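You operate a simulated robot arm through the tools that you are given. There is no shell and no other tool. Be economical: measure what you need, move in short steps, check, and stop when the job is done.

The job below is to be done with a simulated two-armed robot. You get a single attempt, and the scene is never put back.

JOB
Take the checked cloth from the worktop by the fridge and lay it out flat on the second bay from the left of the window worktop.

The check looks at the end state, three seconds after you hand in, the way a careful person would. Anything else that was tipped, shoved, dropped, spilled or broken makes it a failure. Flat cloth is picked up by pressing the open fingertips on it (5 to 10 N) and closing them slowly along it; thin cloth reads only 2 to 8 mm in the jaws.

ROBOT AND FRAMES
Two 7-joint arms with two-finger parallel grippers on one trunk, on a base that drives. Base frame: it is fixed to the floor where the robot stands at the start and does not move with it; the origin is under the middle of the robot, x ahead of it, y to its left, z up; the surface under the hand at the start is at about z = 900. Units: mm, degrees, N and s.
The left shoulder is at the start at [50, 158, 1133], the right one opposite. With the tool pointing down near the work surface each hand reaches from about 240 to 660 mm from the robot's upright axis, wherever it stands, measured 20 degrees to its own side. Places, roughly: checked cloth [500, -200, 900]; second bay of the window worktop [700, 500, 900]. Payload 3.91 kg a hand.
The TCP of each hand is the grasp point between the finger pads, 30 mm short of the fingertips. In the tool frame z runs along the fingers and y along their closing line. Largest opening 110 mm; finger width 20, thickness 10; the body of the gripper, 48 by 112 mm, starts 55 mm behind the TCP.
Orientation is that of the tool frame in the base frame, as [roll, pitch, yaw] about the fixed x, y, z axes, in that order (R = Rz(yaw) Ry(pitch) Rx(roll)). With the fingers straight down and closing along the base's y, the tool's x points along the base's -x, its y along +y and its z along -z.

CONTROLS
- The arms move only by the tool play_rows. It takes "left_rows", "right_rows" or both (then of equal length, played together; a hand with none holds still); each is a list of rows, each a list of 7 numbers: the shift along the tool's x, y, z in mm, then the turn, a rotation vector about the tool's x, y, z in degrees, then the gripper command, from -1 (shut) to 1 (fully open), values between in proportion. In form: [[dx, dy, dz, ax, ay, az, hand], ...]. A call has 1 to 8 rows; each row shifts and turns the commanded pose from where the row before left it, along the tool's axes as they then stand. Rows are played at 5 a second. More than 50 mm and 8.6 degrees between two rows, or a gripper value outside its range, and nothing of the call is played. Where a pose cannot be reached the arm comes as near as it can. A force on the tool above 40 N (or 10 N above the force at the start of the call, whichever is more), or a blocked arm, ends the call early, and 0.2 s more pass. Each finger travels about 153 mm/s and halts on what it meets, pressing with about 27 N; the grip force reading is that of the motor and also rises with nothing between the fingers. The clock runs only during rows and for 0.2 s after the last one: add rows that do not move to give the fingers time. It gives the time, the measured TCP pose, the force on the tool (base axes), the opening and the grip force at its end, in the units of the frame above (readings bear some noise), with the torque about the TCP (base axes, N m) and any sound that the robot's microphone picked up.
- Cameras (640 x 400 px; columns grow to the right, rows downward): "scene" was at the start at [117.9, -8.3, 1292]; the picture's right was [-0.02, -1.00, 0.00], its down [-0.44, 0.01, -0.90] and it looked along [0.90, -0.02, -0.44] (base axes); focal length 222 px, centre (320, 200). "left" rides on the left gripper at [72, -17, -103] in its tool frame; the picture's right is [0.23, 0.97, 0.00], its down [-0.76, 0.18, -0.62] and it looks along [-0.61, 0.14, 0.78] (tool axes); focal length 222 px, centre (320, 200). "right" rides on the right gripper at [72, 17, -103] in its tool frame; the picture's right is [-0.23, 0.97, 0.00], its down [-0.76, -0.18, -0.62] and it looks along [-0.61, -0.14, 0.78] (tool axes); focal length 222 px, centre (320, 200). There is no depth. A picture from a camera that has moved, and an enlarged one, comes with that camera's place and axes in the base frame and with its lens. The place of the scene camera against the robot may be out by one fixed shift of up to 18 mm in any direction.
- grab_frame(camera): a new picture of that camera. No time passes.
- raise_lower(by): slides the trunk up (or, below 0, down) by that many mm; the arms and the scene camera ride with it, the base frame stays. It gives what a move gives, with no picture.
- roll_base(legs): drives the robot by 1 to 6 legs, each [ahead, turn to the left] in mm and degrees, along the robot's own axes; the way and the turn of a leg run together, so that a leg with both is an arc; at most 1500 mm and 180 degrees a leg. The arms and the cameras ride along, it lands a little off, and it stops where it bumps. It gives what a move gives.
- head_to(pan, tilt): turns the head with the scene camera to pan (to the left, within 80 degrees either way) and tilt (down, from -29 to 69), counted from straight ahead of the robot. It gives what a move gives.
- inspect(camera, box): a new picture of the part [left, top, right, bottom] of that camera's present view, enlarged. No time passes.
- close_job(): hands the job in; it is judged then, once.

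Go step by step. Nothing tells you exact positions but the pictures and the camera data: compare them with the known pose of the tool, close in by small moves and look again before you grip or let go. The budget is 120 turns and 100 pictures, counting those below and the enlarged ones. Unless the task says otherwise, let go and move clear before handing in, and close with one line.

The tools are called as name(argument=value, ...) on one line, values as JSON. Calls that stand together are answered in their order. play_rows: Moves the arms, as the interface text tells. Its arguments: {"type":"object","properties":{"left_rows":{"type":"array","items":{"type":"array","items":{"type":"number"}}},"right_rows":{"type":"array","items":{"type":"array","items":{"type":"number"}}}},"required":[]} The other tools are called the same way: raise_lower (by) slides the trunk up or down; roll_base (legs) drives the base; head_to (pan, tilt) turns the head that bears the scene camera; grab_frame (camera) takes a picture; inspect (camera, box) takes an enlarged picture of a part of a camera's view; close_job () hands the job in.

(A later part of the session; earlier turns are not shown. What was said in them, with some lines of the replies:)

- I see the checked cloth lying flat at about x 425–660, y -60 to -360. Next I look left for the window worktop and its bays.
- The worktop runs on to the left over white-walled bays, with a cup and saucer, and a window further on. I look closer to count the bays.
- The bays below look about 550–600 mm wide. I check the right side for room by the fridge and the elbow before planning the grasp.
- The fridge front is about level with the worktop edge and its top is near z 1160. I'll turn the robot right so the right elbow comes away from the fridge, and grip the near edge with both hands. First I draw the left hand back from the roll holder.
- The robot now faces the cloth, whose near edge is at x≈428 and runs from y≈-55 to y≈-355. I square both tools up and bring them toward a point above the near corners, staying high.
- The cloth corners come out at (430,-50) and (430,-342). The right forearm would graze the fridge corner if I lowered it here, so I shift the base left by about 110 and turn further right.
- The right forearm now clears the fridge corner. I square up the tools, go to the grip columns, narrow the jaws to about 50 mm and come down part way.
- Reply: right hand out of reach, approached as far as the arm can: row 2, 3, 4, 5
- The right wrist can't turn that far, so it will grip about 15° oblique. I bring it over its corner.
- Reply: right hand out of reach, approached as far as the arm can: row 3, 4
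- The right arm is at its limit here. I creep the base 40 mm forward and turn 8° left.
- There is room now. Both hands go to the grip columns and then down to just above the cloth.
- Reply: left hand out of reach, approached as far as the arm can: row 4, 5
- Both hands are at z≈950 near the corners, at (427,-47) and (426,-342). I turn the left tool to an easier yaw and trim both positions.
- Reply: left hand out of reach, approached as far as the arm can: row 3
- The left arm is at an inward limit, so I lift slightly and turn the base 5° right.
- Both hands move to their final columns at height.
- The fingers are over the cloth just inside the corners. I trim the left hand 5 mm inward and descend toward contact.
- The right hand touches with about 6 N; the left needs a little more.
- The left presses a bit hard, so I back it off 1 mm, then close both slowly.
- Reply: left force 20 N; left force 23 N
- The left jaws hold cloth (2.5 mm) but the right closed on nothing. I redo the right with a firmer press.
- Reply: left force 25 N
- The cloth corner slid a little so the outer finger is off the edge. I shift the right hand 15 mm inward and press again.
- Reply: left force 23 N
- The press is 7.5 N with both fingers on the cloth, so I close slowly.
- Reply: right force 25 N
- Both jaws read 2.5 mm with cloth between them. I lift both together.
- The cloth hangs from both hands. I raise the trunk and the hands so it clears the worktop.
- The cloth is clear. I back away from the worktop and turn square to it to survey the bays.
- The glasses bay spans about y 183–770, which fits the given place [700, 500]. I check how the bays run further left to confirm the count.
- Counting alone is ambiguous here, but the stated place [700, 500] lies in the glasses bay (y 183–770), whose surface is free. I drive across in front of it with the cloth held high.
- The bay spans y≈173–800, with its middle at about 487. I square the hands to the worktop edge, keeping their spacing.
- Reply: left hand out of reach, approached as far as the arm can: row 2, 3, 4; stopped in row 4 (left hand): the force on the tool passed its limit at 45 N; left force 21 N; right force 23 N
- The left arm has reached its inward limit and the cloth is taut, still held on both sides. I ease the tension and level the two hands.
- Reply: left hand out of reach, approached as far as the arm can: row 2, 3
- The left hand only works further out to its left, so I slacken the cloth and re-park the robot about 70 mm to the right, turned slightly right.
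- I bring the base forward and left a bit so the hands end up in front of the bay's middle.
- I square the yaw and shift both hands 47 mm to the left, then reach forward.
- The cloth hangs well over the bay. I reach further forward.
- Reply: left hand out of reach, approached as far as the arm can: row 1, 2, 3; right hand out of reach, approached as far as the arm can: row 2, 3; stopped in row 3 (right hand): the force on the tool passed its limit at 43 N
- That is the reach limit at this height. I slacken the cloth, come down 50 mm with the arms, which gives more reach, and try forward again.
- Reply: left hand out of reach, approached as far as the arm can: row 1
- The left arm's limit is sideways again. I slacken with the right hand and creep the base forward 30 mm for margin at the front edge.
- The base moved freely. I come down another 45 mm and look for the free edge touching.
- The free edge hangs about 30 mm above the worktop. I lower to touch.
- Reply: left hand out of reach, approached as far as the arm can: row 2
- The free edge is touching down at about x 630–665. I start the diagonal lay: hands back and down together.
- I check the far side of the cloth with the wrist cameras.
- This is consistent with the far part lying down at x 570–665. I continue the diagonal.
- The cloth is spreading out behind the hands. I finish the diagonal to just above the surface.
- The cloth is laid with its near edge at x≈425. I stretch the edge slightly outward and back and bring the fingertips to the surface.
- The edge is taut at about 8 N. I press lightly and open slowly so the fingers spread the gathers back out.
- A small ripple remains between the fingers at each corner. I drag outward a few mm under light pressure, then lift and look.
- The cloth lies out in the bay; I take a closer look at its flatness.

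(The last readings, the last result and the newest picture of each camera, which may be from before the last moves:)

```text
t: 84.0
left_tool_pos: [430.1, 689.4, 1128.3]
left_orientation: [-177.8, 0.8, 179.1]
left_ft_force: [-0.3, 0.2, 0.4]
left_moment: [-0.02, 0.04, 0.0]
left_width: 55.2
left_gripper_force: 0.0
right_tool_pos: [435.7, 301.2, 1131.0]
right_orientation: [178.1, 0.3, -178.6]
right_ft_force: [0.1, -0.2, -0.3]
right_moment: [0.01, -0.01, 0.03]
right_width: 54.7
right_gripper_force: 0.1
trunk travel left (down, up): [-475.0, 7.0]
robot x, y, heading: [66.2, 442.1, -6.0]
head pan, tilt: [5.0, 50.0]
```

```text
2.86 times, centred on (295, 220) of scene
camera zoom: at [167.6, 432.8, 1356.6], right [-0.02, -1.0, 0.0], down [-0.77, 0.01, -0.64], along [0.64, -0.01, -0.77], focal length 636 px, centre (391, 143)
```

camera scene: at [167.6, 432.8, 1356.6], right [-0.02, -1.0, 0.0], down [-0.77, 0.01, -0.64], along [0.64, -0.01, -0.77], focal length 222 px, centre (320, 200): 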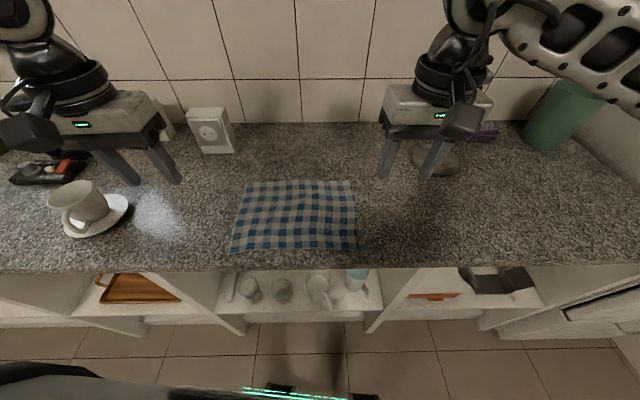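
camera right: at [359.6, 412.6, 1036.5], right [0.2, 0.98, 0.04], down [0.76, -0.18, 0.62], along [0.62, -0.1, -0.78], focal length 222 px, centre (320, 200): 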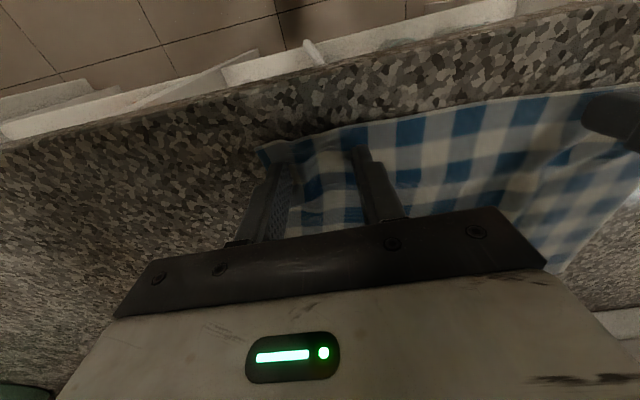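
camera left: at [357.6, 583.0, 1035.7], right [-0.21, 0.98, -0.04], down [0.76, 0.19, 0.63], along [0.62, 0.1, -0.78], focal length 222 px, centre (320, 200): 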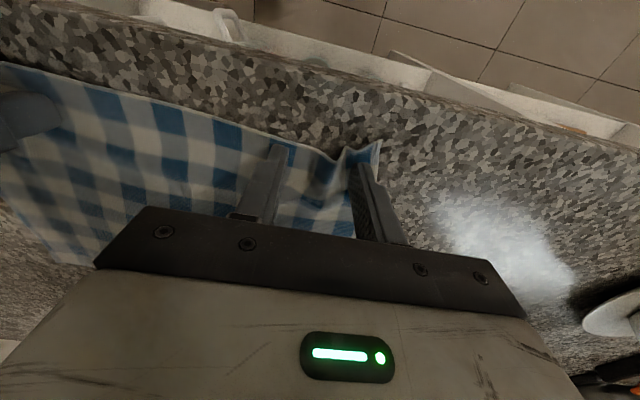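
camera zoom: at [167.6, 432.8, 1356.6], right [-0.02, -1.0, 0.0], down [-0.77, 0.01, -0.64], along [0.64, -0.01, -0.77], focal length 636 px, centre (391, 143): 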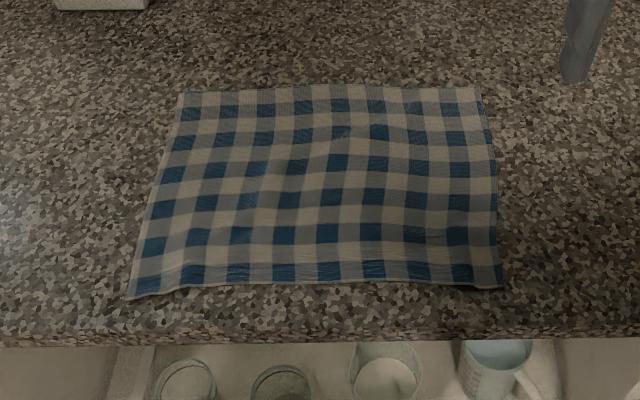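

The cloth lies flat and fully on the worktop within the bay (about y 355–632), and both hands are empty and clear. I hand in.

close_job()

```text
The job is handed in.
```

The checked cloth is laid out nearly flat, with slight ripples, on the free stretch of worktop above the glasses bay. I chose that bay because it matches the given place [700, 500]: counting bays from the left didn't clearly make it the second, so that is the one uncertainty.
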